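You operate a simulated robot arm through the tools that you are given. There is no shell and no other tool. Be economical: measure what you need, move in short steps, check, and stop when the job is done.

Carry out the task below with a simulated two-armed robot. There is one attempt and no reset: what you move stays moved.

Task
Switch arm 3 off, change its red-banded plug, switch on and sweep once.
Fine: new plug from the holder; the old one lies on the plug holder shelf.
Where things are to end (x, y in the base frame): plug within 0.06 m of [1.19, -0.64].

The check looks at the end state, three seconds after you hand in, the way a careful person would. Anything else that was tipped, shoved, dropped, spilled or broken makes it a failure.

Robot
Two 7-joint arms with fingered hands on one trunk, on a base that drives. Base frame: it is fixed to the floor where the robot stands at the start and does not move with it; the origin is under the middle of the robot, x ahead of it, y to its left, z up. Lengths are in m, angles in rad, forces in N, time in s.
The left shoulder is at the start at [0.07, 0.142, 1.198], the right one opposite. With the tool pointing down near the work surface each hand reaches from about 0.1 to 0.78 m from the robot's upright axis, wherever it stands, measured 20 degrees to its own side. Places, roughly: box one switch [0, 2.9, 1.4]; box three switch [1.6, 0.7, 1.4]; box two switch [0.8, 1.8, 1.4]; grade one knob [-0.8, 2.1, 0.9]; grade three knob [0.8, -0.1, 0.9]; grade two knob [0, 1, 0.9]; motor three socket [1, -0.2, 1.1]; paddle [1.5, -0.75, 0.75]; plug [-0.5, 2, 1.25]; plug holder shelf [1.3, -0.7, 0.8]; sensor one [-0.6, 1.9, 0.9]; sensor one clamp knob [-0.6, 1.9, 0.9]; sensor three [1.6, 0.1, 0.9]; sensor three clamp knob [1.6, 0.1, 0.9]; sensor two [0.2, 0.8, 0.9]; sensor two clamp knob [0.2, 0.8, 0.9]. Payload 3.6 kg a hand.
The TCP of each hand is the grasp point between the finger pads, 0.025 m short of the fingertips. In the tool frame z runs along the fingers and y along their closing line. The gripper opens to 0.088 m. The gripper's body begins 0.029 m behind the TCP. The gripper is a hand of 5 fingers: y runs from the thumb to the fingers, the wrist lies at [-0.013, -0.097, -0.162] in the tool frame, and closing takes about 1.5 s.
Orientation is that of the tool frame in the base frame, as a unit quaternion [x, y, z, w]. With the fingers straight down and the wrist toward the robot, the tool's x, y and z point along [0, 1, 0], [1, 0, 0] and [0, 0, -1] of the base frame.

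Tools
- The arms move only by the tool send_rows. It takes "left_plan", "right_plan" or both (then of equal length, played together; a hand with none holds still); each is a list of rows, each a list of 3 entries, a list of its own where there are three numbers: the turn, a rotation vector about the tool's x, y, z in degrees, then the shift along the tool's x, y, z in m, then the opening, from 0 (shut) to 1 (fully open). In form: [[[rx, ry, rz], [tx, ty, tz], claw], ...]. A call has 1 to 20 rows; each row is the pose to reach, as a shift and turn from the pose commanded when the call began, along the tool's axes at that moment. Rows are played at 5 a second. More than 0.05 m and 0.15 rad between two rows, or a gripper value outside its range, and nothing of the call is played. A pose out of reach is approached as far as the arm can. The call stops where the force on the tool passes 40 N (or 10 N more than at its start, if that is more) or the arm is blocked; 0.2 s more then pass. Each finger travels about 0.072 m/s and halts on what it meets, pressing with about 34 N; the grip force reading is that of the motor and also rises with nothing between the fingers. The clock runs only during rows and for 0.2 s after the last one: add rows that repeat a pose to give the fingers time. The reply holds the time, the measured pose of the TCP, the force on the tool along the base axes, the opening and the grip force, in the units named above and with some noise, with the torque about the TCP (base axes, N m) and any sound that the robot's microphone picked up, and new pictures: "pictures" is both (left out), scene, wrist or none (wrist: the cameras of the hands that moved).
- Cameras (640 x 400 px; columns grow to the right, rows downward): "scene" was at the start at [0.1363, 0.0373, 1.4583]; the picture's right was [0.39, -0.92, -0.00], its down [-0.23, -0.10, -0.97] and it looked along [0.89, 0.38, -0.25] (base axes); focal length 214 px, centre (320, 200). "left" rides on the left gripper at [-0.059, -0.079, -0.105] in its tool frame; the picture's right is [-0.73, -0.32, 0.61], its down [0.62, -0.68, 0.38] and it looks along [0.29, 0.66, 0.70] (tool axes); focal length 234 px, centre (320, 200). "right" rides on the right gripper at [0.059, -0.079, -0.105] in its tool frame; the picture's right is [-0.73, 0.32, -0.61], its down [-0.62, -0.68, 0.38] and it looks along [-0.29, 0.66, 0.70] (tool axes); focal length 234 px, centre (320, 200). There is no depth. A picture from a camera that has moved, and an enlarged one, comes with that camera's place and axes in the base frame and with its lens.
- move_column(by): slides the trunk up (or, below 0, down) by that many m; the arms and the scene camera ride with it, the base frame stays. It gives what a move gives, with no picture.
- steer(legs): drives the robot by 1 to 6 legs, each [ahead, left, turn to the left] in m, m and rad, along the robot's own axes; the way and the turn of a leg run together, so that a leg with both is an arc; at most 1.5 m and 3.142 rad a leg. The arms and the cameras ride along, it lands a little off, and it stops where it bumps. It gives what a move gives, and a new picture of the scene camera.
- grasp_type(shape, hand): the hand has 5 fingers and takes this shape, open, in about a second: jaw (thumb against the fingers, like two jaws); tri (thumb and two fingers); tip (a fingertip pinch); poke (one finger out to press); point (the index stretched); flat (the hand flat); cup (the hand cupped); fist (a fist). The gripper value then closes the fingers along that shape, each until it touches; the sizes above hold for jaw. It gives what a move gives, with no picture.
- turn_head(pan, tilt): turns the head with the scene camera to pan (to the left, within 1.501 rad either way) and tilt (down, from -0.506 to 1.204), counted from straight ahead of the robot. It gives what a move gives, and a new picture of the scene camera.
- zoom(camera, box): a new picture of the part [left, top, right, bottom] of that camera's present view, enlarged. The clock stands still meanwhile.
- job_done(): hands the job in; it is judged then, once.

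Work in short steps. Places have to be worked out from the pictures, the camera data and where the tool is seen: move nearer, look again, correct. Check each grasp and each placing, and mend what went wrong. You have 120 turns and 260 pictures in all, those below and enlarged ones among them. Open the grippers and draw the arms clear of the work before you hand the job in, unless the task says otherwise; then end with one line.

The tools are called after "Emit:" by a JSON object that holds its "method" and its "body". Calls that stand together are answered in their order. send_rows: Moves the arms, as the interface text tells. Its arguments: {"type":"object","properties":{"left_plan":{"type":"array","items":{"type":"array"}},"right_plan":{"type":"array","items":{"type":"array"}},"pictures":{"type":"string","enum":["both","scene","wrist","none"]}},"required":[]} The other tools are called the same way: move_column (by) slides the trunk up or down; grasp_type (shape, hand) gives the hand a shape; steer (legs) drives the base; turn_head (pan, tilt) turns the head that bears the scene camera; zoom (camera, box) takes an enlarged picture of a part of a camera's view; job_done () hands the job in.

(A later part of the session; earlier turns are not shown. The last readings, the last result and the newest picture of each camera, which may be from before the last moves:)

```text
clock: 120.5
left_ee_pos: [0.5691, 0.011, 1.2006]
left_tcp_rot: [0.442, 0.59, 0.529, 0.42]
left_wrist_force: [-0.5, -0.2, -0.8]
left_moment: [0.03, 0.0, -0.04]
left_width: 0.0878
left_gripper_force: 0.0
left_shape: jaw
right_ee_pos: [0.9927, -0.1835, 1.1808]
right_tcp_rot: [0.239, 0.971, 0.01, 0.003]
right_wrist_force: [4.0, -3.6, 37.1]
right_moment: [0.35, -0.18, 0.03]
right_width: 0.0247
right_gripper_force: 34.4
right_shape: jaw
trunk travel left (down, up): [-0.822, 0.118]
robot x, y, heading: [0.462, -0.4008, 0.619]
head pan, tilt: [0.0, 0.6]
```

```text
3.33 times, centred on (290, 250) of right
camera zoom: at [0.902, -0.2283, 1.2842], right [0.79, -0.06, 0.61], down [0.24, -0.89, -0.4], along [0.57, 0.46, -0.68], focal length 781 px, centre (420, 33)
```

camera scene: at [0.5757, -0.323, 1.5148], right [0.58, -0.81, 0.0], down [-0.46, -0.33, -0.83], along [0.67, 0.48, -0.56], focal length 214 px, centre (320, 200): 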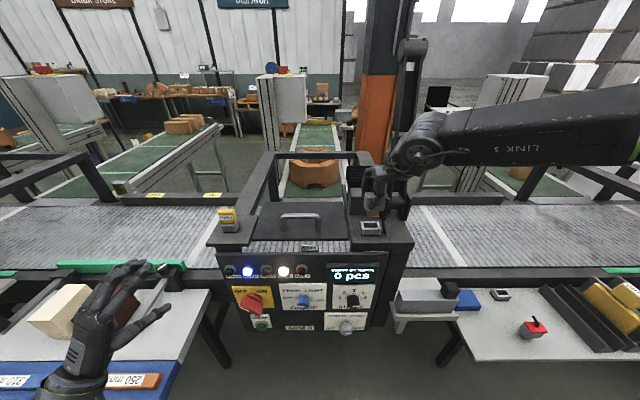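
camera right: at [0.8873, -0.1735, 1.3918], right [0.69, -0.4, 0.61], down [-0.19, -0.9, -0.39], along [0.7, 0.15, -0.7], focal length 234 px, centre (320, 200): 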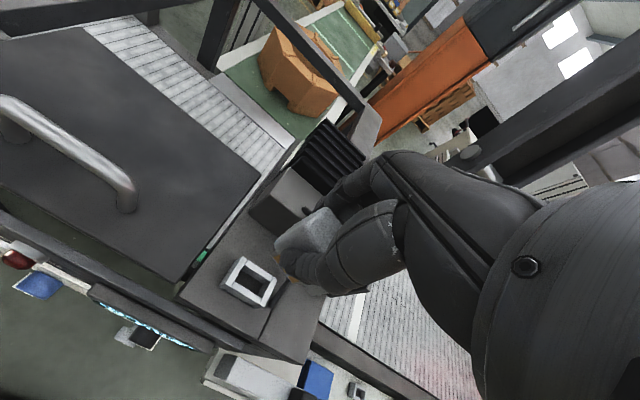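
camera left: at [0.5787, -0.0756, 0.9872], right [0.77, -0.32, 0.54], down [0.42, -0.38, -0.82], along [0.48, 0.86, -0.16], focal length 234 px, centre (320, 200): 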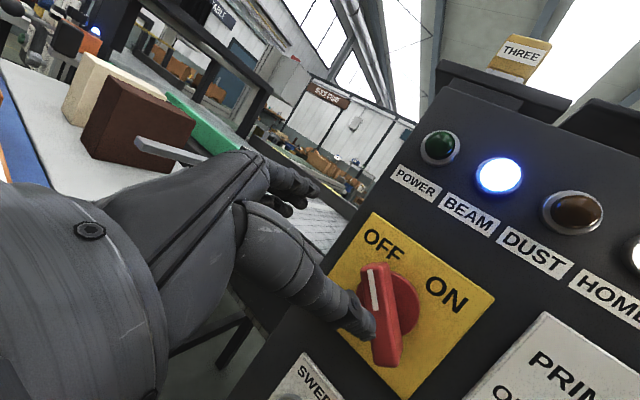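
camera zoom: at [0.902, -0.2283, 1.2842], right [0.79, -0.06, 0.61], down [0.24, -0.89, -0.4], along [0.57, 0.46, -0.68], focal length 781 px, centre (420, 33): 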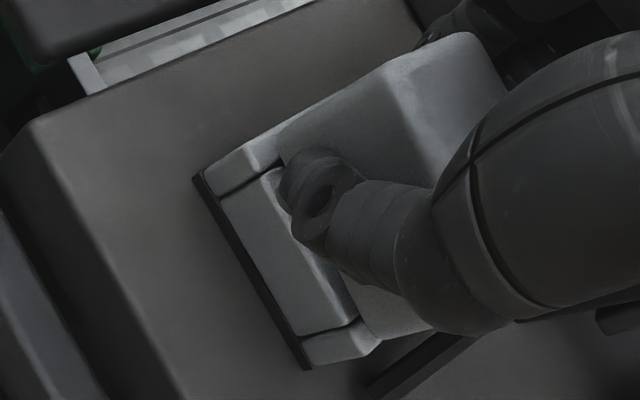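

Fully seated: the body rests on the socket rim. I relax the push, open, and lift off.

Emit:
{"method": "send_rows", "body": {"right_plan": [[[0, 0, 0], [0, 0, -0.005], 0.1], [[0, 0, 0], [0, 0, -0.005], 0.35], [[0, 0, 0], [0, 0, -0.005], 0.5], [[0, 0, 0], [0, 0, -0.005], 0.5], [[0, 0, 0], [0, 0, -0.03], 0.5], [[0, 0, 0], [0, 0, -0.07], 0.5], [[0, 0, 0], [0, 0, -0.1], 0.5], [[0, 0, 0], [0, -0.03, -0.12], 0.5], [[0, 0, 0], [0, -0.07, -0.13], 0.5]]}}

Emit:
{"method": "zoom", "body": {"camera": "scene", "box": [340, 180, 400, 250]}}

```text
clock: 122.5
left_ee_pos: [0.5724, 0.0106, 1.1991]
left_tcp_rot: [0.442, 0.592, 0.528, 0.418]
left_wrist_force: [1.0, 0.3, 0.8]
left_moment: [-0.03, -0.01, 0.01]
left_width: 0.0877
left_gripper_force: 0.0
left_shape: jaw
right_ee_pos: [0.9608, -0.2481, 1.3064]
right_tcp_rot: [0.239, 0.971, 0.006, 0.0]
right_wrist_force: [0.2, -0.4, 0.0]
right_moment: [-0.01, -0.03, 0.04]
right_width: 0.0437
right_gripper_force: 0.0
right_shape: jaw
trunk travel left (down, up): [-0.822, 0.118]
robot x, y, heading: [0.4659, -0.406, 0.62]
head pan, tilt: [0.0, 0.6]
camera scene: at [0.5743, -0.3264, 1.515], right [0.58, -0.81, 0.0], down [-0.46, -0.33, -0.83], along [0.67, 0.48, -0.56], focal length 214 px, centre (320, 200)
camera right: at [0.8722, -0.2928, 1.4108], right [0.79, -0.06, 0.61], down [0.24, -0.89, -0.39], along [0.56, 0.45, -0.69], focal length 234 px, centre (320, 200)
```

scene: 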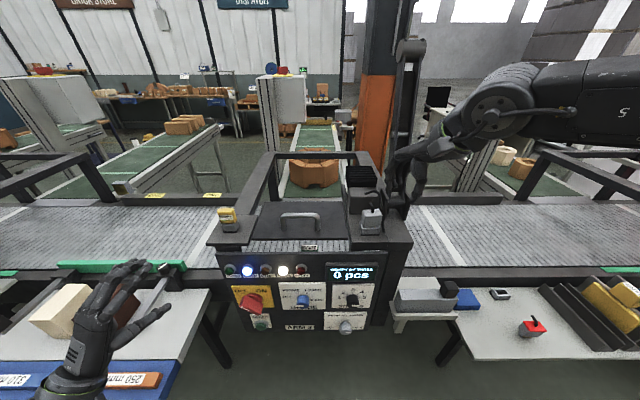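
right: 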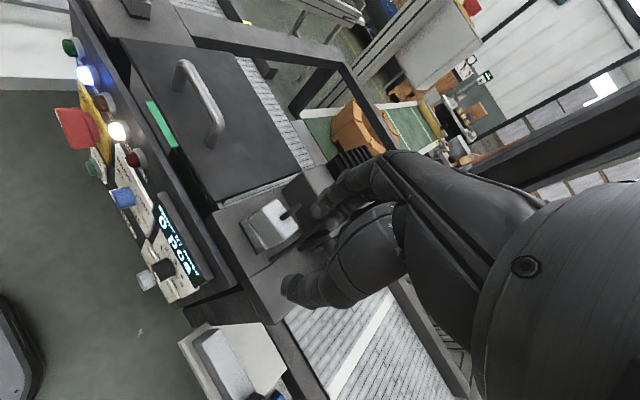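

```text
5.71 times, centred on (370, 215) of scene
camera zoom: at [0.5743, -0.3264, 1.515], right [0.58, -0.81, 0.0], down [-0.46, -0.33, -0.83], along [0.67, 0.48, -0.56], focal length 1226 px, centre (34, 114)
```

zoom: 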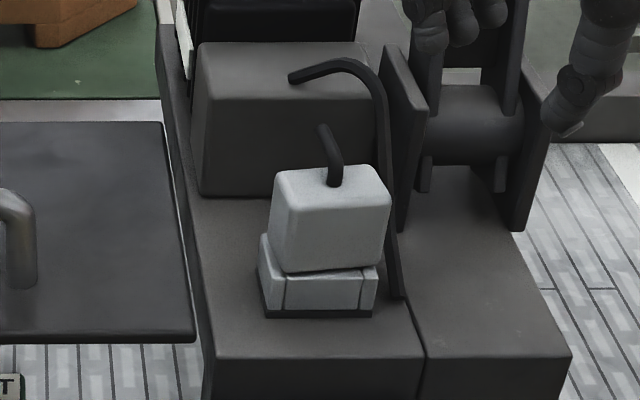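

I zoom in to check it is seated squarely.

Emit:
{"method": "zoom", "body": {"camera": "scene", "box": [355, 200, 385, 235]}}

Emit:
{"method": "zoom", "body": {"camera": "right", "box": [220, 170, 320, 270]}}

```text
11.43 times, centred on (370, 218) of scene
camera zoom: at [0.5743, -0.3264, 1.515], right [0.58, -0.81, 0.0], down [-0.46, -0.33, -0.83], along [0.67, 0.48, -0.56], focal length 2451 px, centre (-251, 0)
```

zoom: 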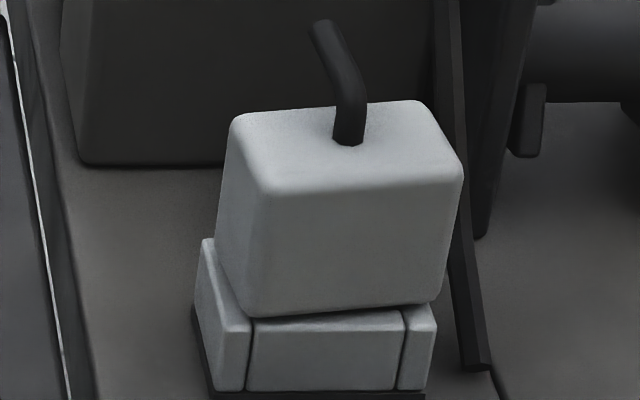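

```text
4.00 times, centred on (270, 220) of right
camera zoom: at [0.8722, -0.2928, 1.4108], right [0.79, -0.06, 0.61], down [0.24, -0.89, -0.39], along [0.56, 0.45, -0.69], focal length 937 px, centre (520, 120)
```

zoom: 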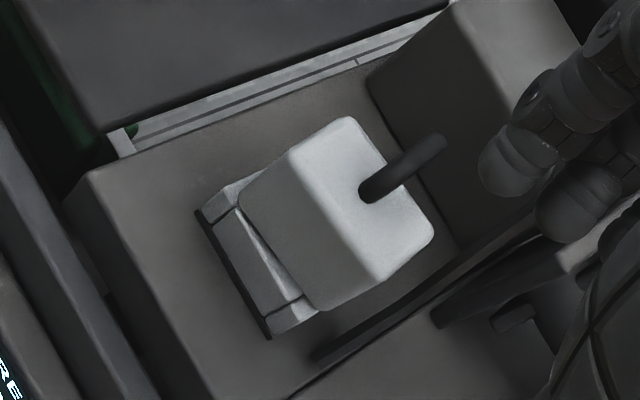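

The new plug is seated (slight yaw play only). Next: switch ON. I back up, lower the trunk to the original height, and prepare the left hand.

Emit:
{"method": "steer", "body": {"legs": [[-0.16, 0, 0]]}}

Emit:
{"method": "move_column", "body": {"by": -0.088}}

Emit:
{"method": "send_rows", "body": {"left_plan": [[[-1, 4, 0], [-0.006, -0.013, 0.024], 1], [[-2, 8, 0], [-0.012, -0.026, 0.048], 1], [[-3, 12, 0], [-0.018, -0.039, 0.073], 1], [[-4, 16, 0], [-0.024, -0.052, 0.097], 1], [[-5, 20.5, 0], [-0.03, -0.065, 0.122], 1], [[-5, 20.5, 0], [-0.0365, -0.079, 0.146], 1], [[-5, 20.5, 0], [-0.0365, -0.079, 0.146], 1]], "pictures": "scene"}}

```text
clock: 123.9
left_ee_pos: [0.4446, -0.0791, 1.1972]
left_tcp_rot: [0.443, 0.593, 0.526, 0.419]
left_wrist_force: [-0.1, 0.1, -0.9]
left_moment: [-0.01, 0.0, 0.0]
left_width: 0.0877
left_gripper_force: 0.0
left_shape: jaw
right_ee_pos: [0.8332, -0.34, 1.3051]
right_tcp_rot: [0.24, 0.971, 0.004, -0.001]
right_wrist_force: [-0.2, -0.4, -0.5]
right_moment: [0.01, 0.02, 0.0]
right_width: 0.0437
right_gripper_force: 0.0
right_shape: jaw
trunk travel left (down, up): [-0.822, 0.118]
robot x, y, heading: [0.3296, -0.4992, 0.615]
head pan, tilt: [0.0, 0.6]
camera scene: at [0.4467, -0.4153, 1.5143], right [0.58, -0.81, 0.0], down [-0.46, -0.33, -0.82], along [0.67, 0.48, -0.57], focal length 214 px, centre (320, 200)
```

scene: 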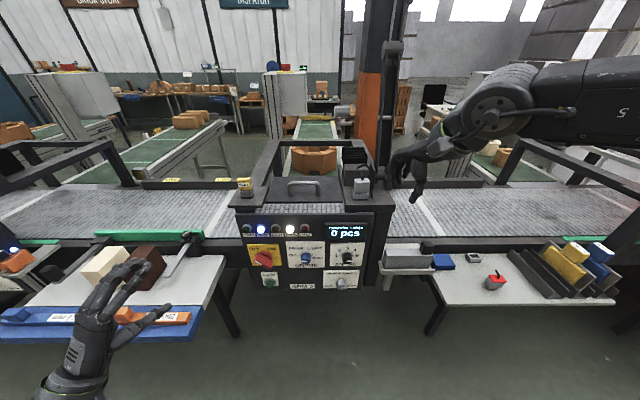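

```text
clock: 125.2
left_ee_pos: [0.4426, -0.081, 1.111]
left_tcp_rot: [0.443, 0.592, 0.527, 0.42]
left_wrist_force: [-0.1, -0.7, 0.7]
left_moment: [-0.04, 0.0, 0.01]
left_width: 0.0879
left_gripper_force: 0.0
left_shape: jaw
right_ee_pos: [0.831, -0.3429, 1.2177]
right_tcp_rot: [0.24, 0.971, 0.004, -0.001]
right_wrist_force: [-0.8, -0.5, 0.1]
right_moment: [0.01, 0.02, -0.02]
right_width: 0.0439
right_gripper_force: 0.0
right_shape: jaw
trunk travel left (down, up): [-0.734, 0.206]
robot x, y, heading: [0.328, -0.5005, 0.619]
head pan, tilt: [0.0, 0.6]
```

```text
clock: 126.8
left_ee_pos: [0.586, -0.0855, 1.0188]
left_tcp_rot: [0.323, 0.633, 0.623, 0.326]
left_wrist_force: [0.0, 0.3, -0.2]
left_moment: [0.03, 0.01, -0.04]
left_width: 0.0875
left_gripper_force: 0.1
left_shape: jaw
right_ee_pos: [0.8302, -0.3412, 1.2175]
right_tcp_rot: [0.24, 0.971, 0.004, -0.001]
right_wrist_force: [-0.4, 0.4, 0.6]
right_moment: [0.0, -0.02, 0.01]
right_width: 0.0439
right_gripper_force: 0.1
right_shape: jaw
trunk travel left (down, up): [-0.734, 0.206]
robot x, y, heading: [0.3312, -0.4959, 0.618]
head pan, tilt: [0.0, 0.6]
camera scene: at [0.4435, -0.4175, 1.4268], right [0.58, -0.81, 0.0], down [-0.46, -0.33, -0.83], along [0.67, 0.48, -0.56], focal length 214 px, centre (320, 200)
```

scene: 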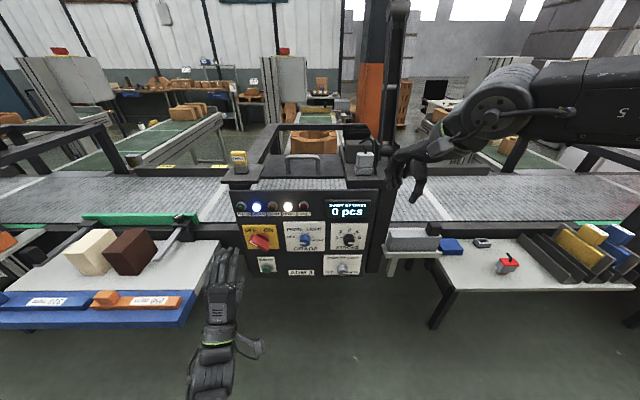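

Same pose as before. I repeat the roll to −135°, lowering to the switch height.

Emit:
{"method": "send_rows", "body": {"left_plan": [[[0, 0, -8], [0, -0.015, 0], 1], [[0, 0, -16], [0, -0.03, 0], 1], [[0, 0, -24], [0, -0.045, 0], 1], [[0, 0, -32], [0, -0.06, 0], 1], [[0, 0, -40], [0, -0.075, 0], 1], [[0, 0, -48], [0, -0.09, 0], 1], [[0, 0, -56], [0, -0.09, 0], 1], [[0, 0, -64], [0, -0.09, 0], 1], [[0, 0, -72], [0, -0.09, 0], 1], [[0, 0, -80], [0, -0.09, 0], 1], [[0, 0, -88], [0, -0.09, 0], 1], [[0, 0, -96], [0, -0.09, 0], 1], [[0, 0, -104], [0, -0.09, 0], 1], [[0, 0, -112], [0, -0.09, 0], 1], [[0, 0, -120], [0, -0.09, 0], 1], [[0, 0, -128], [0, -0.09, 0], 1], [[0, 0, -135], [0, -0.09, 0], 1]], "pictures": "wrist"}}

Emit:
{"method": "zoom", "body": {"camera": "scene", "box": [200, 200, 320, 290]}}

Emit:
{"method": "zoom", "body": {"camera": "scene", "box": [440, 210, 560, 300]}}

```text
clock: 127.7
left_ee_pos: [0.5782, -0.0728, 0.9696]
left_tcp_rot: [0.242, 0.669, 0.555, 0.43]
left_wrist_force: [0.5, 0.5, 0.0]
left_moment: [0.01, -0.01, 0.0]
left_width: 0.0878
left_gripper_force: 0.1
left_shape: jaw
right_ee_pos: [0.8316, -0.3402, 1.2166]
right_tcp_rot: [0.24, 0.971, 0.005, 0.0]
right_wrist_force: [-0.3, -0.7, 0.1]
right_moment: [-0.01, 0.04, 0.0]
right_width: 0.0441
right_gripper_force: 0.0
right_shape: jaw
trunk travel left (down, up): [-0.734, 0.206]
robot x, y, heading: [0.3286, -0.4964, 0.621]
head pan, tilt: [0.0, 0.6]
stopped in row 4 (left hand): the arm was blocked; the commanded pose is now the measured one
camera left: at [0.5309, -0.1966, 0.9138], right [0.94, -0.34, -0.09], down [0.11, 0.52, -0.84], along [0.34, 0.78, 0.53], focal length 234 px, centre (320, 200)
```

left: 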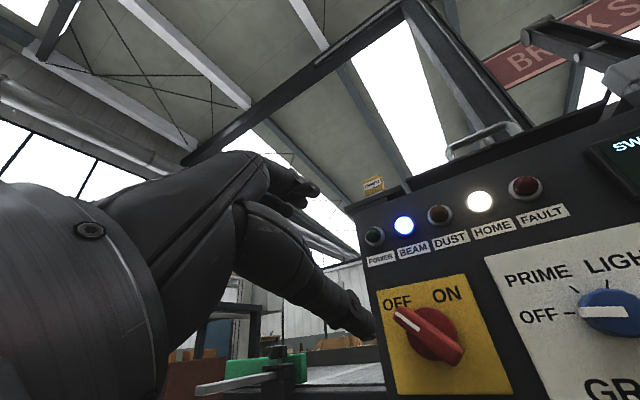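

```text
4.44 times, centred on (260, 245) of scene
camera zoom: at [0.444, -0.4172, 1.4267], right [0.58, -0.81, 0.0], down [-0.46, -0.33, -0.82], along [0.67, 0.48, -0.57], focal length 953 px, centre (587, 0)
```

zoom: 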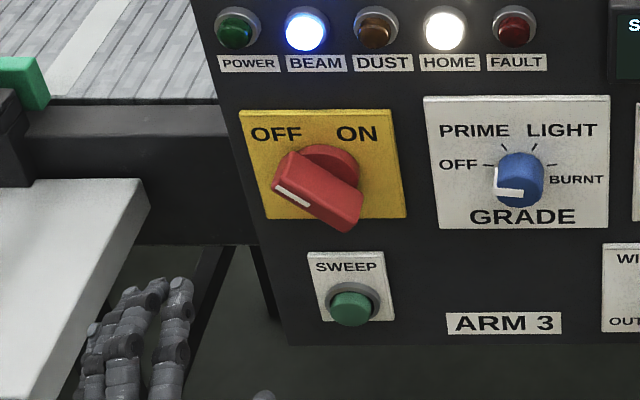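

```text
4.44 times, centred on (500, 255) of scene
camera zoom: at [0.444, -0.4172, 1.4267], right [0.58, -0.81, 0.0], down [-0.46, -0.33, -0.82], along [0.67, 0.48, -0.57], focal length 953 px, centre (-480, -44)
```

zoom: 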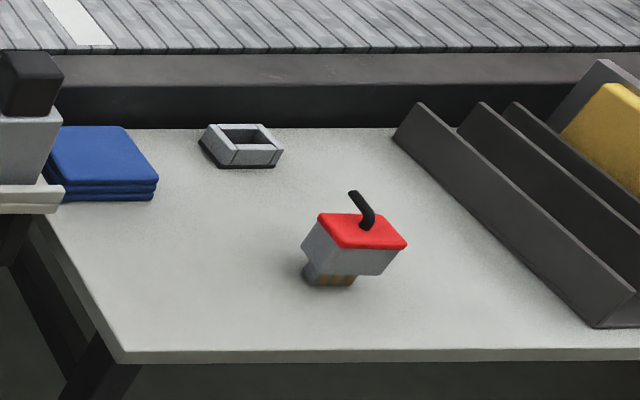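

The roll is awkward, so I'll push the handle instead: one finger left of the upper-left end, moving right. I shape the left hand to poke and look.

Emit:
{"method": "grasp_type", "body": {"hand": "left", "shape": "poke"}}

Emit:
{"method": "send_rows", "body": {"left_plan": [[[0, 0, 6], [0, 0, 0], 0], [[0, 0, 12], [0, 0, 0], 0], [[0, 0, 18], [0, 0, 0], 0], [[0, 0, 18], [0, 0, 0], 0]]}}

Emit:
{"method": "zoom", "body": {"camera": "scene", "box": [190, 200, 310, 300]}}

```text
clock: 128.6
left_ee_pos: [0.5775, -0.0732, 0.9693]
left_tcp_rot: [0.241, 0.669, 0.555, 0.431]
left_wrist_force: [-0.1, -0.4, 0.6]
left_moment: [0.0, -0.02, 0.0]
left_width: 0.0001
left_gripper_force: 0.1
left_shape: poke
right_ee_pos: [0.8298, -0.3419, 1.2173]
right_tcp_rot: [0.24, 0.971, 0.005, 0.0]
right_wrist_force: [0.5, 0.2, -0.3]
right_moment: [0.02, -0.01, -0.02]
right_width: 0.0438
right_gripper_force: 0.1
right_shape: jaw
trunk travel left (down, up): [-0.734, 0.206]
robot x, y, heading: [0.3305, -0.4983, 0.619]
head pan, tilt: [0.0, 0.6]
```

```text
clock: 129.6
left_ee_pos: [0.5774, -0.0724, 0.9707]
left_tcp_rot: [0.342, 0.624, 0.616, 0.339]
left_wrist_force: [-0.5, 0.0, 0.2]
left_moment: [0.0, 0.0, -0.01]
left_width: 0.0
left_gripper_force: 0.0
left_shape: poke
right_ee_pos: [0.8305, -0.3411, 1.2174]
right_tcp_rot: [0.24, 0.971, 0.004, -0.001]
right_wrist_force: [-0.3, 0.1, -0.1]
right_moment: [-0.02, -0.03, 0.01]
right_width: 0.0439
right_gripper_force: 0.1
right_shape: jaw
trunk travel left (down, up): [-0.734, 0.206]
robot x, y, heading: [0.3284, -0.4982, 0.614]
head pan, tilt: [0.0, 0.6]
camera scene: at [0.444, -0.4175, 1.4267], right [0.58, -0.81, 0.0], down [-0.46, -0.33, -0.83], along [0.67, 0.48, -0.56], focal length 214 px, centre (320, 200)
camera left: at [0.5197, -0.1793, 0.892], right [0.9, -0.29, -0.33], down [-0.02, 0.73, -0.69], along [0.44, 0.62, 0.65], focal length 234 px, centre (320, 200)
```

scene: 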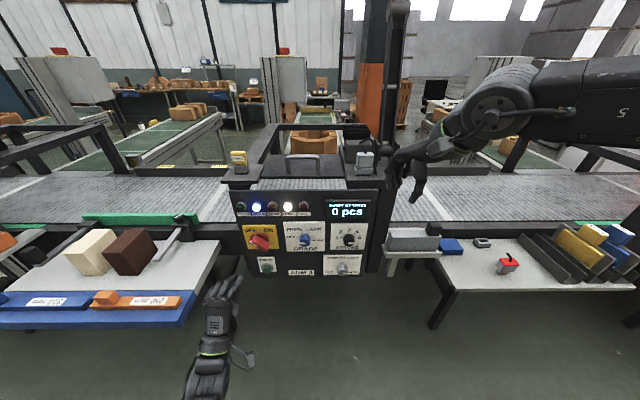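
left: 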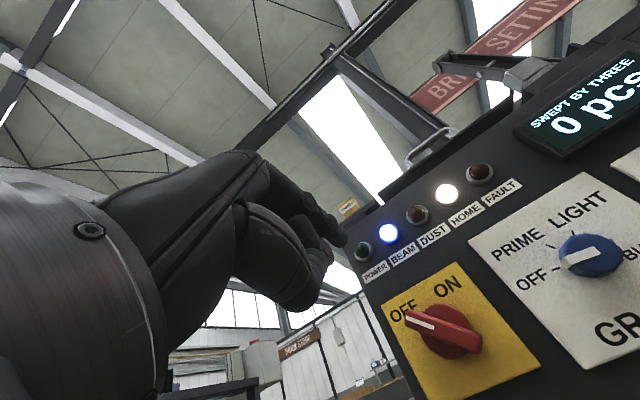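

```text
4.00 times, centred on (250, 250) of scene
camera zoom: at [0.444, -0.4175, 1.4267], right [0.58, -0.81, 0.0], down [-0.46, -0.33, -0.83], along [0.67, 0.48, -0.56], focal length 858 px, centre (600, 0)
```

zoom: 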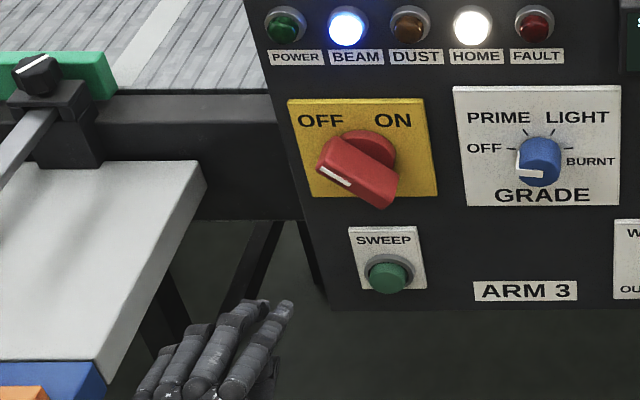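

Finger tip is ~0.024 m ahead and 0.01 m right of the TCP. I drive 0.1 m forward and then place the tip left of the handle.

Emit:
{"method": "steer", "body": {"legs": [[0.1, 0, 0]]}}

Emit:
{"method": "send_rows", "body": {"left_plan": [[[0, 0, 0], [0.03, -0.014, 0], 0], [[0, 0, 0], [0.057, -0.028, 0], 0], [[0, 0, 0], [0.057, -0.028, 0.02], 0], [[0, 0, 0], [0.057, -0.028, 0.035], 0], [[0, 0, 0], [0.057, -0.028, 0.035], 0]], "pictures": "wrist"}}

Emit:
{"method": "zoom", "body": {"camera": "scene", "box": [190, 210, 310, 310]}}

```text
clock: 130.7
left_ee_pos: [0.6589, -0.0159, 0.97]
left_tcp_rot: [0.342, 0.625, 0.614, 0.339]
left_wrist_force: [-0.4, 0.1, 0.3]
left_moment: [0.01, 0.0, 0.02]
left_width: 0.0
left_gripper_force: 0.2
left_shape: poke
right_ee_pos: [0.9116, -0.2848, 1.2175]
right_tcp_rot: [0.241, 0.971, 0.004, 0.001]
right_wrist_force: [-0.5, -0.5, -1.3]
right_moment: [-0.01, -0.01, 0.0]
right_width: 0.0438
right_gripper_force: 0.1
right_shape: jaw
trunk travel left (down, up): [-0.734, 0.206]
robot x, y, heading: [0.4123, -0.4392, 0.617]
head pan, tilt: [0.0, 0.6]
camera scene: at [0.5247, -0.36, 1.4268], right [0.58, -0.82, 0.0], down [-0.46, -0.33, -0.83], along [0.67, 0.48, -0.56], focal length 214 px, centre (320, 200)
```

scene: 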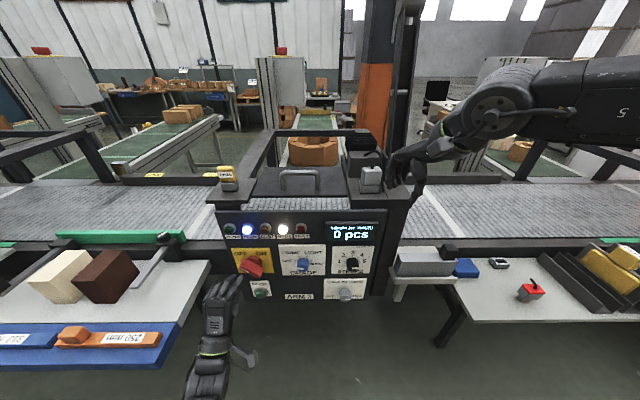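

```text
clock: 131.9
left_ee_pos: [0.6583, 0.0514, 0.9411]
left_tcp_rot: [0.342, 0.624, 0.615, 0.34]
left_wrist_force: [0.2, -0.7, -0.2]
left_moment: [-0.03, 0.0, 0.0]
left_width: 0.0
left_gripper_force: 0.1
left_shape: poke
right_ee_pos: [0.9125, -0.2839, 1.218]
right_tcp_rot: [0.242, 0.97, 0.004, 0.0]
right_wrist_force: [0.3, 1.3, 0.4]
right_moment: [-0.04, 0.0, 0.01]
right_width: 0.0436
right_gripper_force: 0.0
right_shape: jaw
trunk travel left (down, up): [-0.734, 0.206]
robot x, y, heading: [0.4123, -0.4398, 0.616]
head pan, tilt: [0.0, 0.6]
camera left: at [0.5999, -0.0552, 0.8633], right [0.9, -0.29, -0.33], down [-0.02, 0.73, -0.69], along [0.44, 0.62, 0.65], focal length 234 px, centre (320, 200)
```

left: 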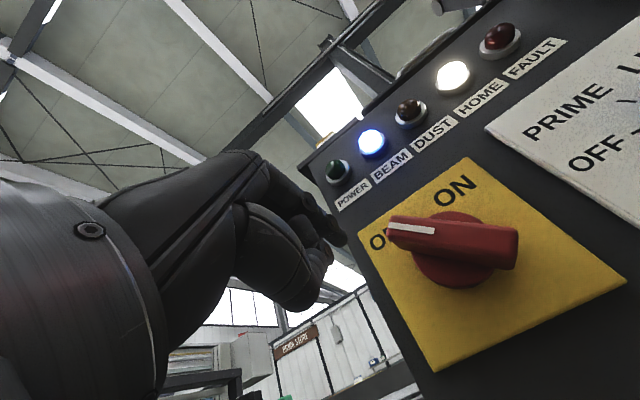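

```text
4.00 times, centred on (250, 260) of scene
camera zoom: at [0.525, -0.3599, 1.4267], right [0.58, -0.82, 0.0], down [-0.46, -0.33, -0.83], along [0.67, 0.48, -0.56], focal length 858 px, centre (600, -40)
```

zoom: 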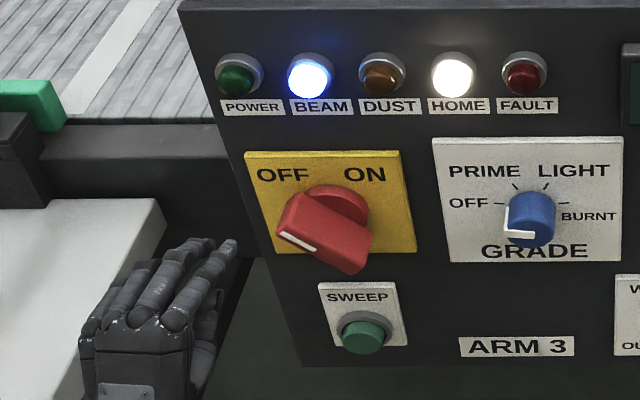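

Refined estimate: handle front is at u≈0.62, z≈0.912. I advance 0.045 m (tip beside the handle) and then look.

Emit:
{"method": "send_rows", "body": {"left_plan": [[[0, 0, 0], [0, -0.003, 0.02], 0], [[0, 0, 0], [0, -0.006, 0.035], 0], [[0, 0, 0], [0, -0.006, 0.045], 0], [[0, 0, 0], [0, -0.006, 0.045], 0]], "pictures": "wrist"}}

Emit:
{"method": "zoom", "body": {"camera": "scene", "box": [190, 210, 310, 310]}}

```text
clock: 132.9
left_ee_pos: [0.6955, 0.0755, 0.935]
left_tcp_rot: [0.342, 0.624, 0.615, 0.339]
left_wrist_force: [0.4, -0.6, -0.2]
left_moment: [0.03, -0.02, 0.02]
left_width: 0.0
left_gripper_force: 0.0
left_shape: poke
right_ee_pos: [0.912, -0.2844, 1.217]
right_tcp_rot: [0.241, 0.97, 0.004, 0.0]
right_wrist_force: [-0.9, 0.4, -0.3]
right_moment: [-0.04, 0.04, -0.03]
right_width: 0.044
right_gripper_force: 0.0
right_shape: jaw
trunk travel left (down, up): [-0.734, 0.206]
robot x, y, heading: [0.4101, -0.4381, 0.619]
head pan, tilt: [0.0, 0.6]
camera left: at [0.6379, -0.0309, 0.8568], right [0.9, -0.29, -0.33], down [-0.02, 0.73, -0.69], along [0.44, 0.62, 0.65], focal length 234 px, centre (320, 200)
```

left: 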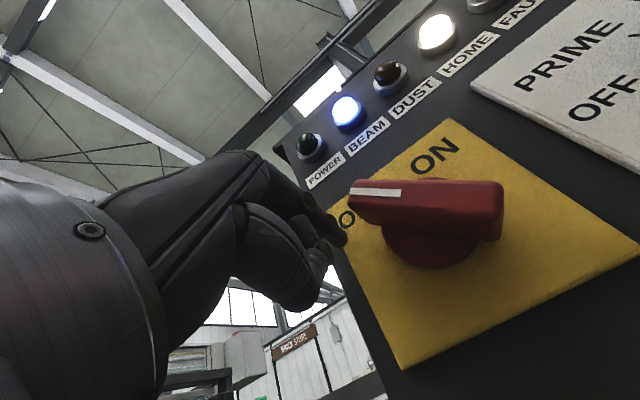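

```text
4.00 times, centred on (250, 260) of scene
camera zoom: at [0.525, -0.3598, 1.4267], right [0.58, -0.82, 0.0], down [-0.46, -0.33, -0.82], along [0.67, 0.48, -0.57], focal length 858 px, centre (600, -40)
```

zoom: 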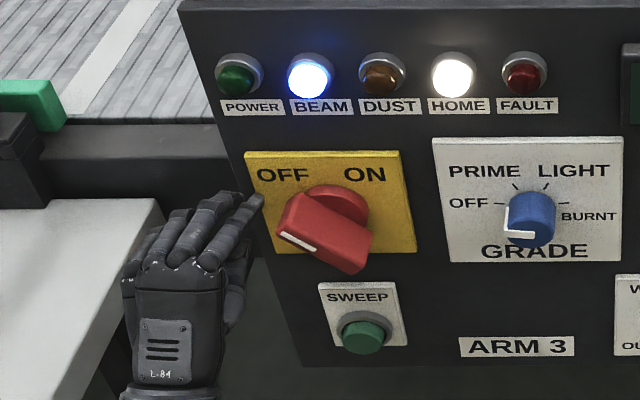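

Tip is beside the upper-left end of the handle. I push right in small steps.

Emit:
{"method": "send_rows", "body": {"left_plan": [[[0, 0, 0], [-0.01, 0, 0], 0], [[0, 0, 0], [-0.018, 0, 0], 0], [[0, 0, 0], [-0.026, 0.001, 0], 0], [[0, 0, 0], [-0.034, 0.003, 0], 0], [[0, 0, 0], [-0.042, 0.005, 0], 0], [[0, 0, 0], [-0.05, 0.006, 0], 0], [[0, 0, 0], [-0.058, 0.006, 0], 0]], "pictures": "wrist"}}

Emit:
{"method": "zoom", "body": {"camera": "scene", "box": [190, 210, 310, 310]}}

```text
clock: 134.5
left_ee_pos: [0.7239, 0.0266, 0.9409]
left_tcp_rot: [0.341, 0.623, 0.616, 0.341]
left_wrist_force: [-18.0, 5.4, 6.9]
left_moment: [0.09, 0.31, -0.04]
left_width: 0.0001
left_gripper_force: 0.0
left_shape: poke
right_ee_pos: [0.909, -0.2834, 1.2186]
right_tcp_rot: [0.241, 0.971, 0.005, 0.001]
right_wrist_force: [0.3, 0.9, -0.3]
right_moment: [-0.02, 0.0, 0.01]
right_width: 0.0437
right_gripper_force: 0.0
right_shape: jaw
trunk travel left (down, up): [-0.734, 0.206]
robot x, y, heading: [0.4103, -0.4403, 0.616]
head pan, tilt: [0.0, 0.6]
camera left: at [0.6659, -0.0795, 0.8637], right [0.9, -0.29, -0.33], down [-0.02, 0.73, -0.69], along [0.44, 0.62, 0.65], focal length 234 px, centre (320, 200)
```

left: 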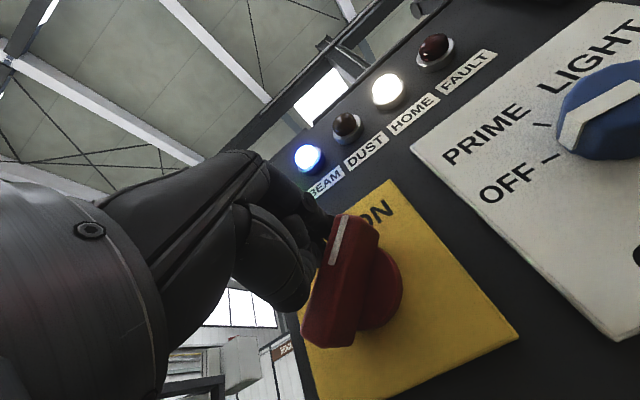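

```text
4.00 times, centred on (250, 260) of scene
camera zoom: at [0.5205, -0.3597, 1.4271], right [0.58, -0.81, 0.0], down [-0.46, -0.33, -0.83], along [0.67, 0.48, -0.56], focal length 858 px, centre (600, -40)
```

zoom: 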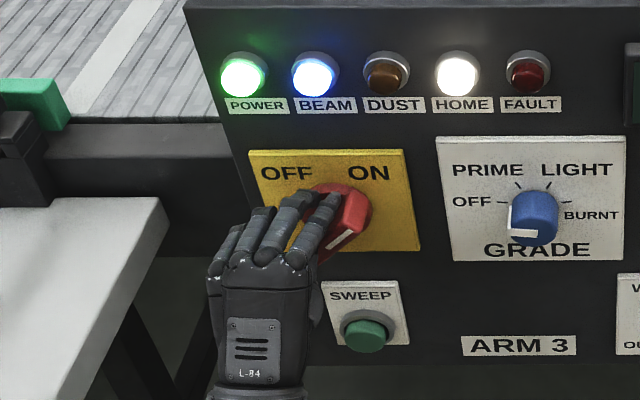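

POWER lamp is lit and the handle is at ON. I retract the finger left and back.

Emit:
{"method": "send_rows", "body": {"left_plan": [[[0, 0, 0], [0.015, 0, 0], 0], [[0, 0, 0], [0.02, 0, -0.02], 0], [[0, 0, 0], [0.02, 0, -0.05], 0], [[0, 0, 0], [0.02, 0, -0.08], 0]], "pictures": "wrist"}}

Emit:
{"method": "zoom", "body": {"camera": "scene", "box": [190, 200, 350, 320]}}

```text
clock: 135.5
left_ee_pos: [0.6482, -0.0008, 0.9421]
left_tcp_rot: [0.341, 0.624, 0.616, 0.338]
left_wrist_force: [0.7, 0.1, -0.6]
left_moment: [0.01, 0.05, 0.0]
left_width: 0.0002
left_gripper_force: 0.0
left_shape: poke
right_ee_pos: [0.9116, -0.2846, 1.2165]
right_tcp_rot: [0.241, 0.971, 0.005, 0.0]
right_wrist_force: [-0.1, -0.1, -0.9]
right_moment: [0.02, 0.02, 0.01]
right_width: 0.0439
right_gripper_force: 0.0
right_shape: jaw
trunk travel left (down, up): [-0.734, 0.206]
robot x, y, heading: [0.4091, -0.4375, 0.617]
head pan, tilt: [0.0, 0.6]
camera left: at [0.5906, -0.1064, 0.8635], right [0.9, -0.29, -0.33], down [-0.02, 0.73, -0.69], along [0.44, 0.62, 0.65], focal length 234 px, centre (320, 200)
```

left: 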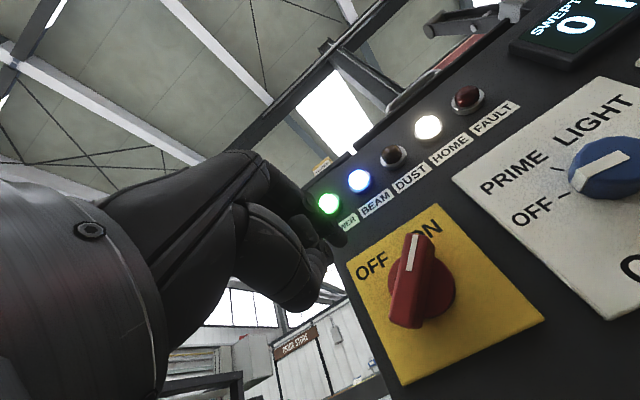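

```text
3.33 times, centred on (270, 260) of scene
camera zoom: at [0.5248, -0.36, 1.4267], right [0.58, -0.82, 0.0], down [-0.46, -0.33, -0.83], along [0.67, 0.48, -0.56], focal length 715 px, centre (487, 0)
```

zoom: 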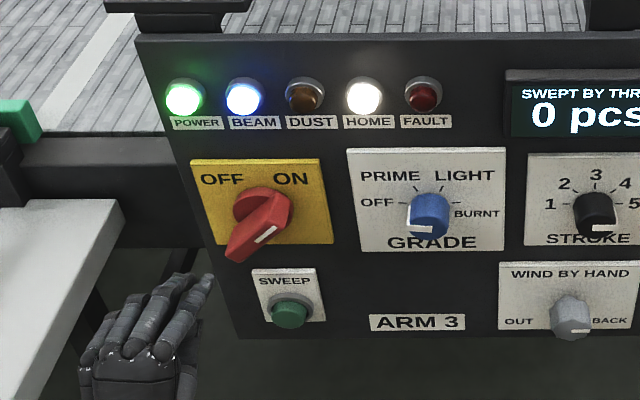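

Power is on, no fault. I pull the right hand back from the sweep arm and lower the left finger to the SWEEP button.

Emit:
{"method": "send_rows", "body": {"right_plan": [[[0, 0, 0], [0.013, -0.027, 0], 0.5], [[0, 0, 0], [0.026, -0.054, 0], 0.5], [[0, 0, 0], [0.04, -0.08, 0], 0.5], [[0, 0, 0], [0.053, -0.108, 0], 0.5], [[0, 0, 0], [0.053, -0.108, 0], 0.5]], "left_plan": [[[0, 0, 0], [-0.004, -0.035, 0], 0], [[0, 0, 0], [-0.008, -0.07, 0], 0], [[0, 0, 0], [-0.012, -0.105, 0], 0], [[0, 0, 0], [-0.016, -0.14, 0], 0], [[0, 0, 0], [-0.016, -0.155, 0], 0]]}}

Emit:
{"method": "zoom", "body": {"camera": "scene", "box": [190, 220, 310, 320]}}

```text
clock: 136.7
left_ee_pos: [0.655, -0.0156, 0.7856]
left_tcp_rot: [0.341, 0.624, 0.615, 0.339]
left_wrist_force: [-0.4, -0.7, 0.2]
left_moment: [0.01, 0.01, 0.03]
left_width: 0.0
left_gripper_force: 0.1
left_shape: poke
right_ee_pos: [0.8153, -0.3545, 1.217]
right_tcp_rot: [0.24, 0.971, 0.004, -0.001]
right_wrist_force: [0.8, 0.1, -0.1]
right_moment: [0.0, 0.01, 0.04]
right_width: 0.0438
right_gripper_force: 0.0
right_shape: jaw
trunk travel left (down, up): [-0.734, 0.206]
robot x, y, heading: [0.4114, -0.4413, 0.618]
head pan, tilt: [0.0, 0.6]
camera scene: at [0.5257, -0.3588, 1.4266], right [0.58, -0.82, 0.0], down [-0.46, -0.33, -0.82], along [0.67, 0.48, -0.57], focal length 214 px, centre (320, 200)
camera right: at [0.7259, -0.3976, 1.3208], right [0.79, -0.06, 0.61], down [0.23, -0.89, -0.39], along [0.56, 0.45, -0.69], focal length 234 px, centre (320, 200)
camera left: at [0.598, -0.1205, 0.7095], right [0.9, -0.29, -0.33], down [-0.02, 0.73, -0.69], along [0.44, 0.62, 0.65], focal length 234 px, centre (320, 200)
```

scene: 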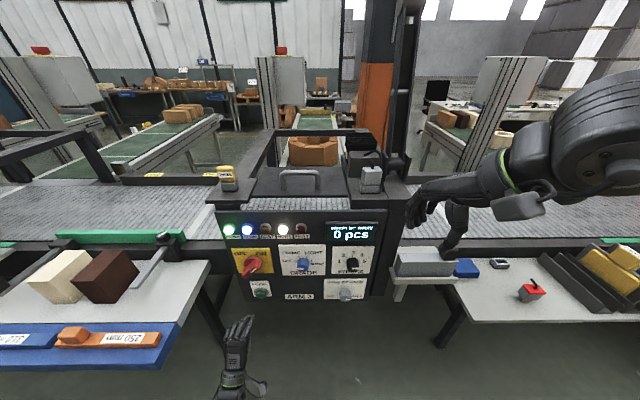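
right: 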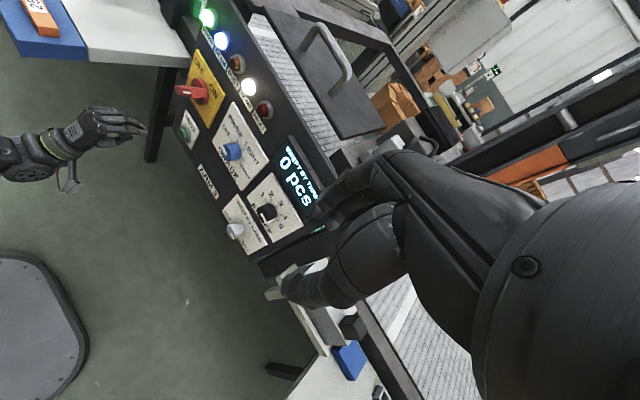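
left: 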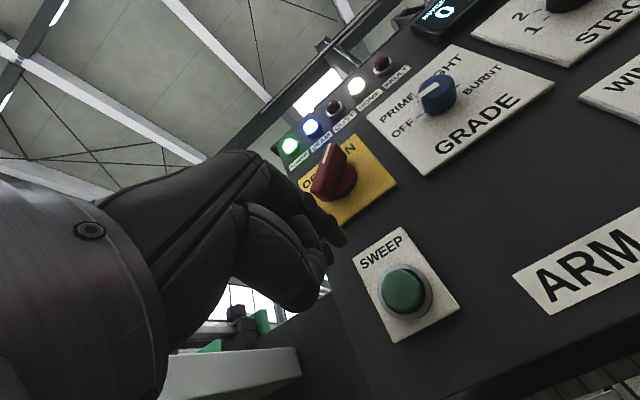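

```text
4.00 times, centred on (250, 270) of scene
camera zoom: at [0.5257, -0.3588, 1.4266], right [0.58, -0.82, 0.0], down [-0.46, -0.33, -0.82], along [0.67, 0.48, -0.57], focal length 858 px, centre (600, -80)
```

zoom: 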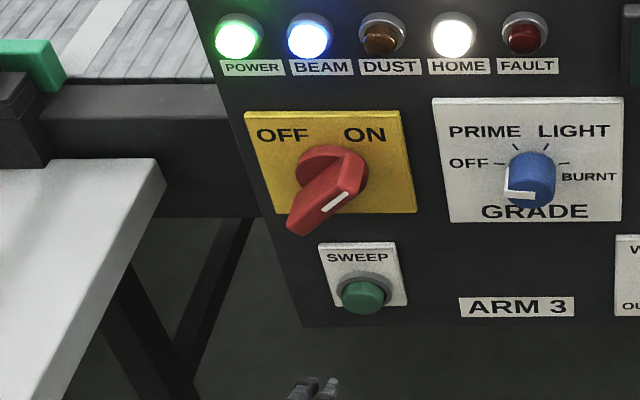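

Button centre ≈ z 0.767, laterally aligned with the tip. I lower 0.018 m and approach, then press once.

Emit:
{"method": "send_rows", "body": {"left_plan": [[[0, 0, 0], [0.002, -0.018, 0.01], 0], [[0, 0, 0], [0.002, -0.018, 0.03], 0], [[0, 0, 0], [0.002, -0.018, 0.05], 0], [[0, 0, 0], [0.002, -0.018, 0.05], 0]], "pictures": "wrist"}}

Emit:
{"method": "zoom", "body": {"camera": "scene", "box": [190, 220, 310, 320]}}

```text
clock: 137.7
left_ee_pos: [0.697, 0.0141, 0.7691]
left_tcp_rot: [0.341, 0.626, 0.615, 0.337]
left_wrist_force: [0.1, 0.3, -0.6]
left_moment: [-0.02, -0.01, -0.01]
left_width: 0.0
left_gripper_force: 0.1
left_shape: poke
right_ee_pos: [0.8142, -0.3536, 1.2163]
right_tcp_rot: [0.241, 0.97, 0.005, 0.0]
right_wrist_force: [0.1, 0.2, 1.2]
right_moment: [-0.03, 0.03, 0.05]
right_width: 0.0438
right_gripper_force: 0.1
right_shape: jaw
trunk travel left (down, up): [-0.734, 0.206]
robot x, y, heading: [0.4119, -0.4376, 0.617]
head pan, tilt: [0.0, 0.6]
camera left: at [0.6386, -0.0928, 0.6916], right [0.9, -0.29, -0.33], down [-0.02, 0.72, -0.69], along [0.44, 0.62, 0.65], focal length 234 px, centre (320, 200)
```

left: 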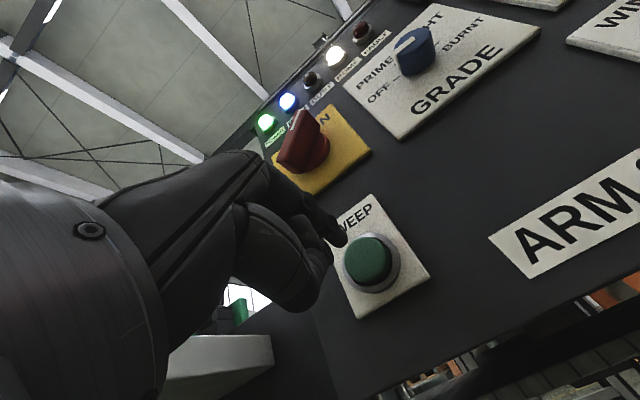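

```text
4.00 times, centred on (250, 270) of scene
camera zoom: at [0.5248, -0.3599, 1.4267], right [0.58, -0.82, 0.0], down [-0.46, -0.33, -0.83], along [0.67, 0.48, -0.56], focal length 858 px, centre (600, -80)
```

zoom: 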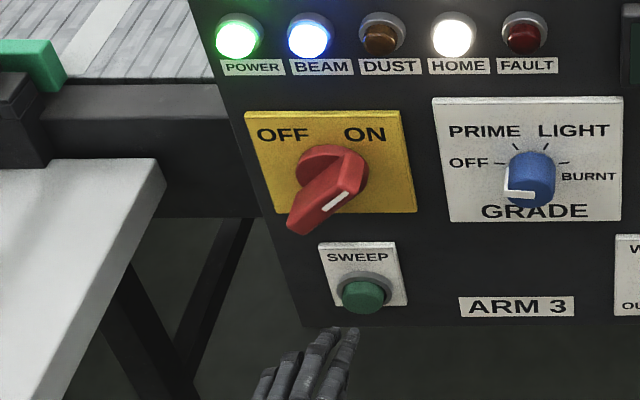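

The button converges onto the fingertip. I advance and press.

Emit:
{"method": "send_rows", "body": {"left_plan": [[[0, 0, 0], [0, 0, 0.012], 0], [[0, 0, 0], [0, 0, 0.02], 0], [[0, 0, 0], [0, 0, 0.026], 0], [[0, 0, 0], [0, 0, 0.03], 0], [[0, 0, 0], [0, 0, 0.034], 0], [[0, 0, 0], [0, 0, 0.038], 0]], "pictures": "scene"}}

Emit:
{"method": "zoom", "body": {"camera": "scene", "box": [190, 210, 390, 320]}}

```text
clock: 139.1
left_ee_pos: [0.715, 0.0355, 0.7789]
left_tcp_rot: [0.342, 0.624, 0.615, 0.34]
left_wrist_force: [-2.1, -0.5, 1.4]
left_moment: [-0.02, 0.01, 0.01]
left_width: 0.0
left_gripper_force: 0.1
left_shape: poke
left hand out of reach, approached as far as the arm can: row 1, 2, 3, 4, 5, 6
right_ee_pos: [0.8135, -0.3557, 1.2161]
right_tcp_rot: [0.242, 0.97, 0.004, 0.0]
right_wrist_force: [-0.1, 0.0, 0.6]
right_moment: [0.04, -0.03, -0.02]
right_width: 0.0436
right_gripper_force: 0.1
right_shape: jaw
trunk travel left (down, up): [-0.734, 0.206]
robot x, y, heading: [0.4152, -0.4397, 0.621]
head pan, tilt: [0.0, 0.6]
camera scene: at [0.5242, -0.3603, 1.4268], right [0.58, -0.82, 0.0], down [-0.46, -0.33, -0.83], along [0.67, 0.48, -0.56], focal length 214 px, centre (320, 200)
```

scene: 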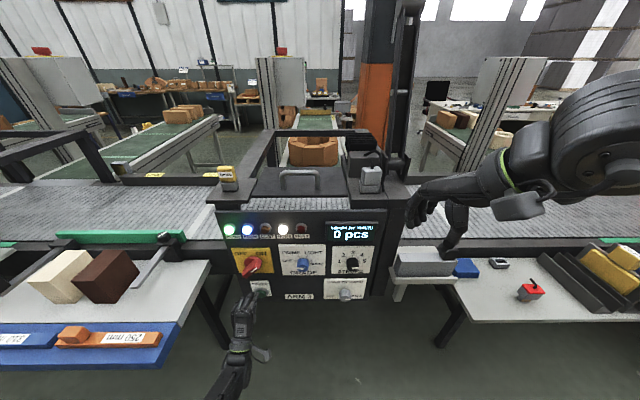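

```text
3.20 times, centred on (290, 265) of scene
camera zoom: at [0.5242, -0.3603, 1.4268], right [0.58, -0.82, 0.0], down [-0.46, -0.33, -0.83], along [0.67, 0.48, -0.56], focal length 686 px, centre (416, -8)
```

zoom: 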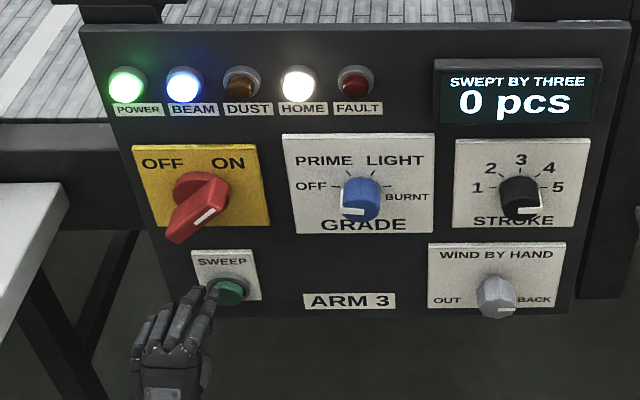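

Out of reach from here; the finger drifted left. I retract and drive 0.06 m closer, then realign.

Emit:
{"method": "send_rows", "body": {"left_plan": [[[0, 0, 0], [0, 0, -0.03], 0], [[0, 0, 0], [0, 0, -0.06], 0], [[0, 0, 0], [0, 0, -0.09], 0]], "pictures": "none"}}

Emit:
{"method": "steer", "body": {"legs": [[0.06, 0, 0]]}}

```text
clock: 139.9
left_ee_pos: [0.6398, -0.0115, 0.7796]
left_tcp_rot: [0.342, 0.624, 0.615, 0.339]
left_wrist_force: [0.1, 0.3, 0.1]
left_moment: [-0.01, 0.04, 0.02]
left_width: 0.0001
left_gripper_force: 0.1
left_shape: poke
right_ee_pos: [0.8137, -0.3548, 1.2176]
right_tcp_rot: [0.241, 0.971, 0.004, 0.0]
right_wrist_force: [-0.8, 0.5, -0.3]
right_moment: [0.01, 0.02, 0.03]
right_width: 0.0437
right_gripper_force: 0.1
right_shape: jaw
trunk travel left (down, up): [-0.734, 0.206]
robot x, y, heading: [0.4149, -0.4381, 0.614]
head pan, tilt: [0.0, 0.6]
```

```text
clock: 140.9
left_ee_pos: [0.6889, 0.0212, 0.7783]
left_tcp_rot: [0.343, 0.623, 0.615, 0.34]
left_wrist_force: [-0.8, 0.6, -0.6]
left_moment: [0.0, 0.0, 0.03]
left_width: 0.0001
left_gripper_force: 0.1
left_shape: poke
right_ee_pos: [0.8623, -0.3213, 1.2173]
right_tcp_rot: [0.241, 0.971, 0.005, 0.0]
right_wrist_force: [0.4, 0.6, 0.7]
right_moment: [-0.02, -0.01, -0.02]
right_width: 0.0437
right_gripper_force: 0.0
right_shape: jaw
trunk travel left (down, up): [-0.734, 0.206]
robot x, y, heading: [0.462, -0.4046, 0.615]
head pan, tilt: [0.0, 0.6]
camera scene: at [0.5729, -0.3259, 1.4269], right [0.58, -0.82, 0.0], down [-0.46, -0.33, -0.83], along [0.67, 0.48, -0.56], focal length 214 px, centre (320, 200)
```

scene: 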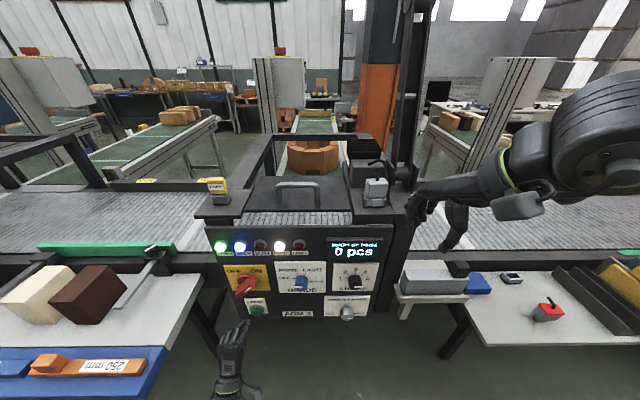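

I realign the tip (11 mm right, 9 mm down) and check.

Emit:
{"method": "send_rows", "body": {"left_plan": [[[0, 0, 0], [-0.011, -0.009, 0], 0], [[0, 0, 0], [-0.011, -0.009, 0.005], 0], [[0, 0, 0], [-0.011, -0.009, 0.005], 0]], "pictures": "wrist"}}

Emit:
{"method": "zoom", "body": {"camera": "scene", "box": [190, 250, 310, 350]}}

```text
clock: 141.7
left_ee_pos: [0.6994, 0.0157, 0.7707]
left_tcp_rot: [0.342, 0.624, 0.615, 0.339]
left_wrist_force: [0.7, 0.8, 0.0]
left_moment: [0.0, 0.0, -0.02]
left_width: 0.0
left_gripper_force: 0.1
left_shape: poke
right_ee_pos: [0.8628, -0.3199, 1.2168]
right_tcp_rot: [0.24, 0.971, 0.005, 0.001]
right_wrist_force: [-0.1, 0.5, 0.2]
right_moment: [0.01, 0.0, 0.03]
right_width: 0.0437
right_gripper_force: 0.0
right_shape: jaw
trunk travel left (down, up): [-0.734, 0.206]
robot x, y, heading: [0.4614, -0.4088, 0.62]
head pan, tilt: [0.0, 0.6]
camera left: at [0.6411, -0.0905, 0.6924], right [0.9, -0.29, -0.33], down [-0.02, 0.73, -0.69], along [0.44, 0.62, 0.65], focal length 234 px, centre (320, 200)
```

left: 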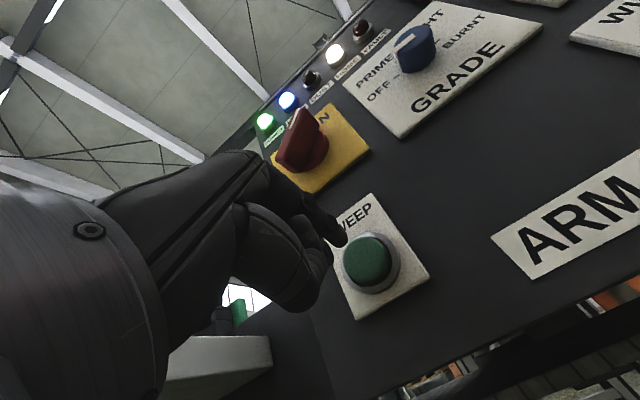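

```text
4.00 times, centred on (250, 300) of scene
camera zoom: at [0.5742, -0.325, 1.4267], right [0.58, -0.82, 0.0], down [-0.46, -0.33, -0.82], along [0.67, 0.48, -0.57], focal length 858 px, centre (600, -200)
```

zoom: 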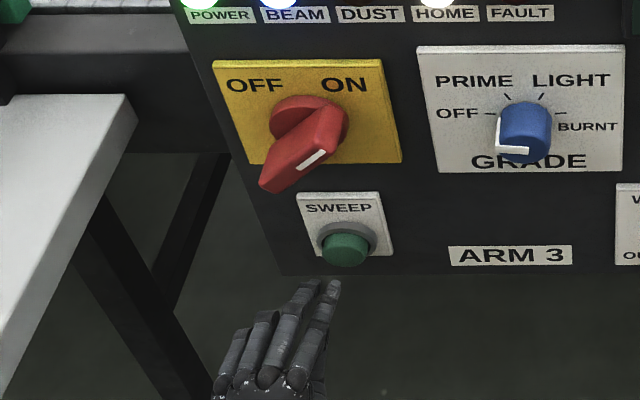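

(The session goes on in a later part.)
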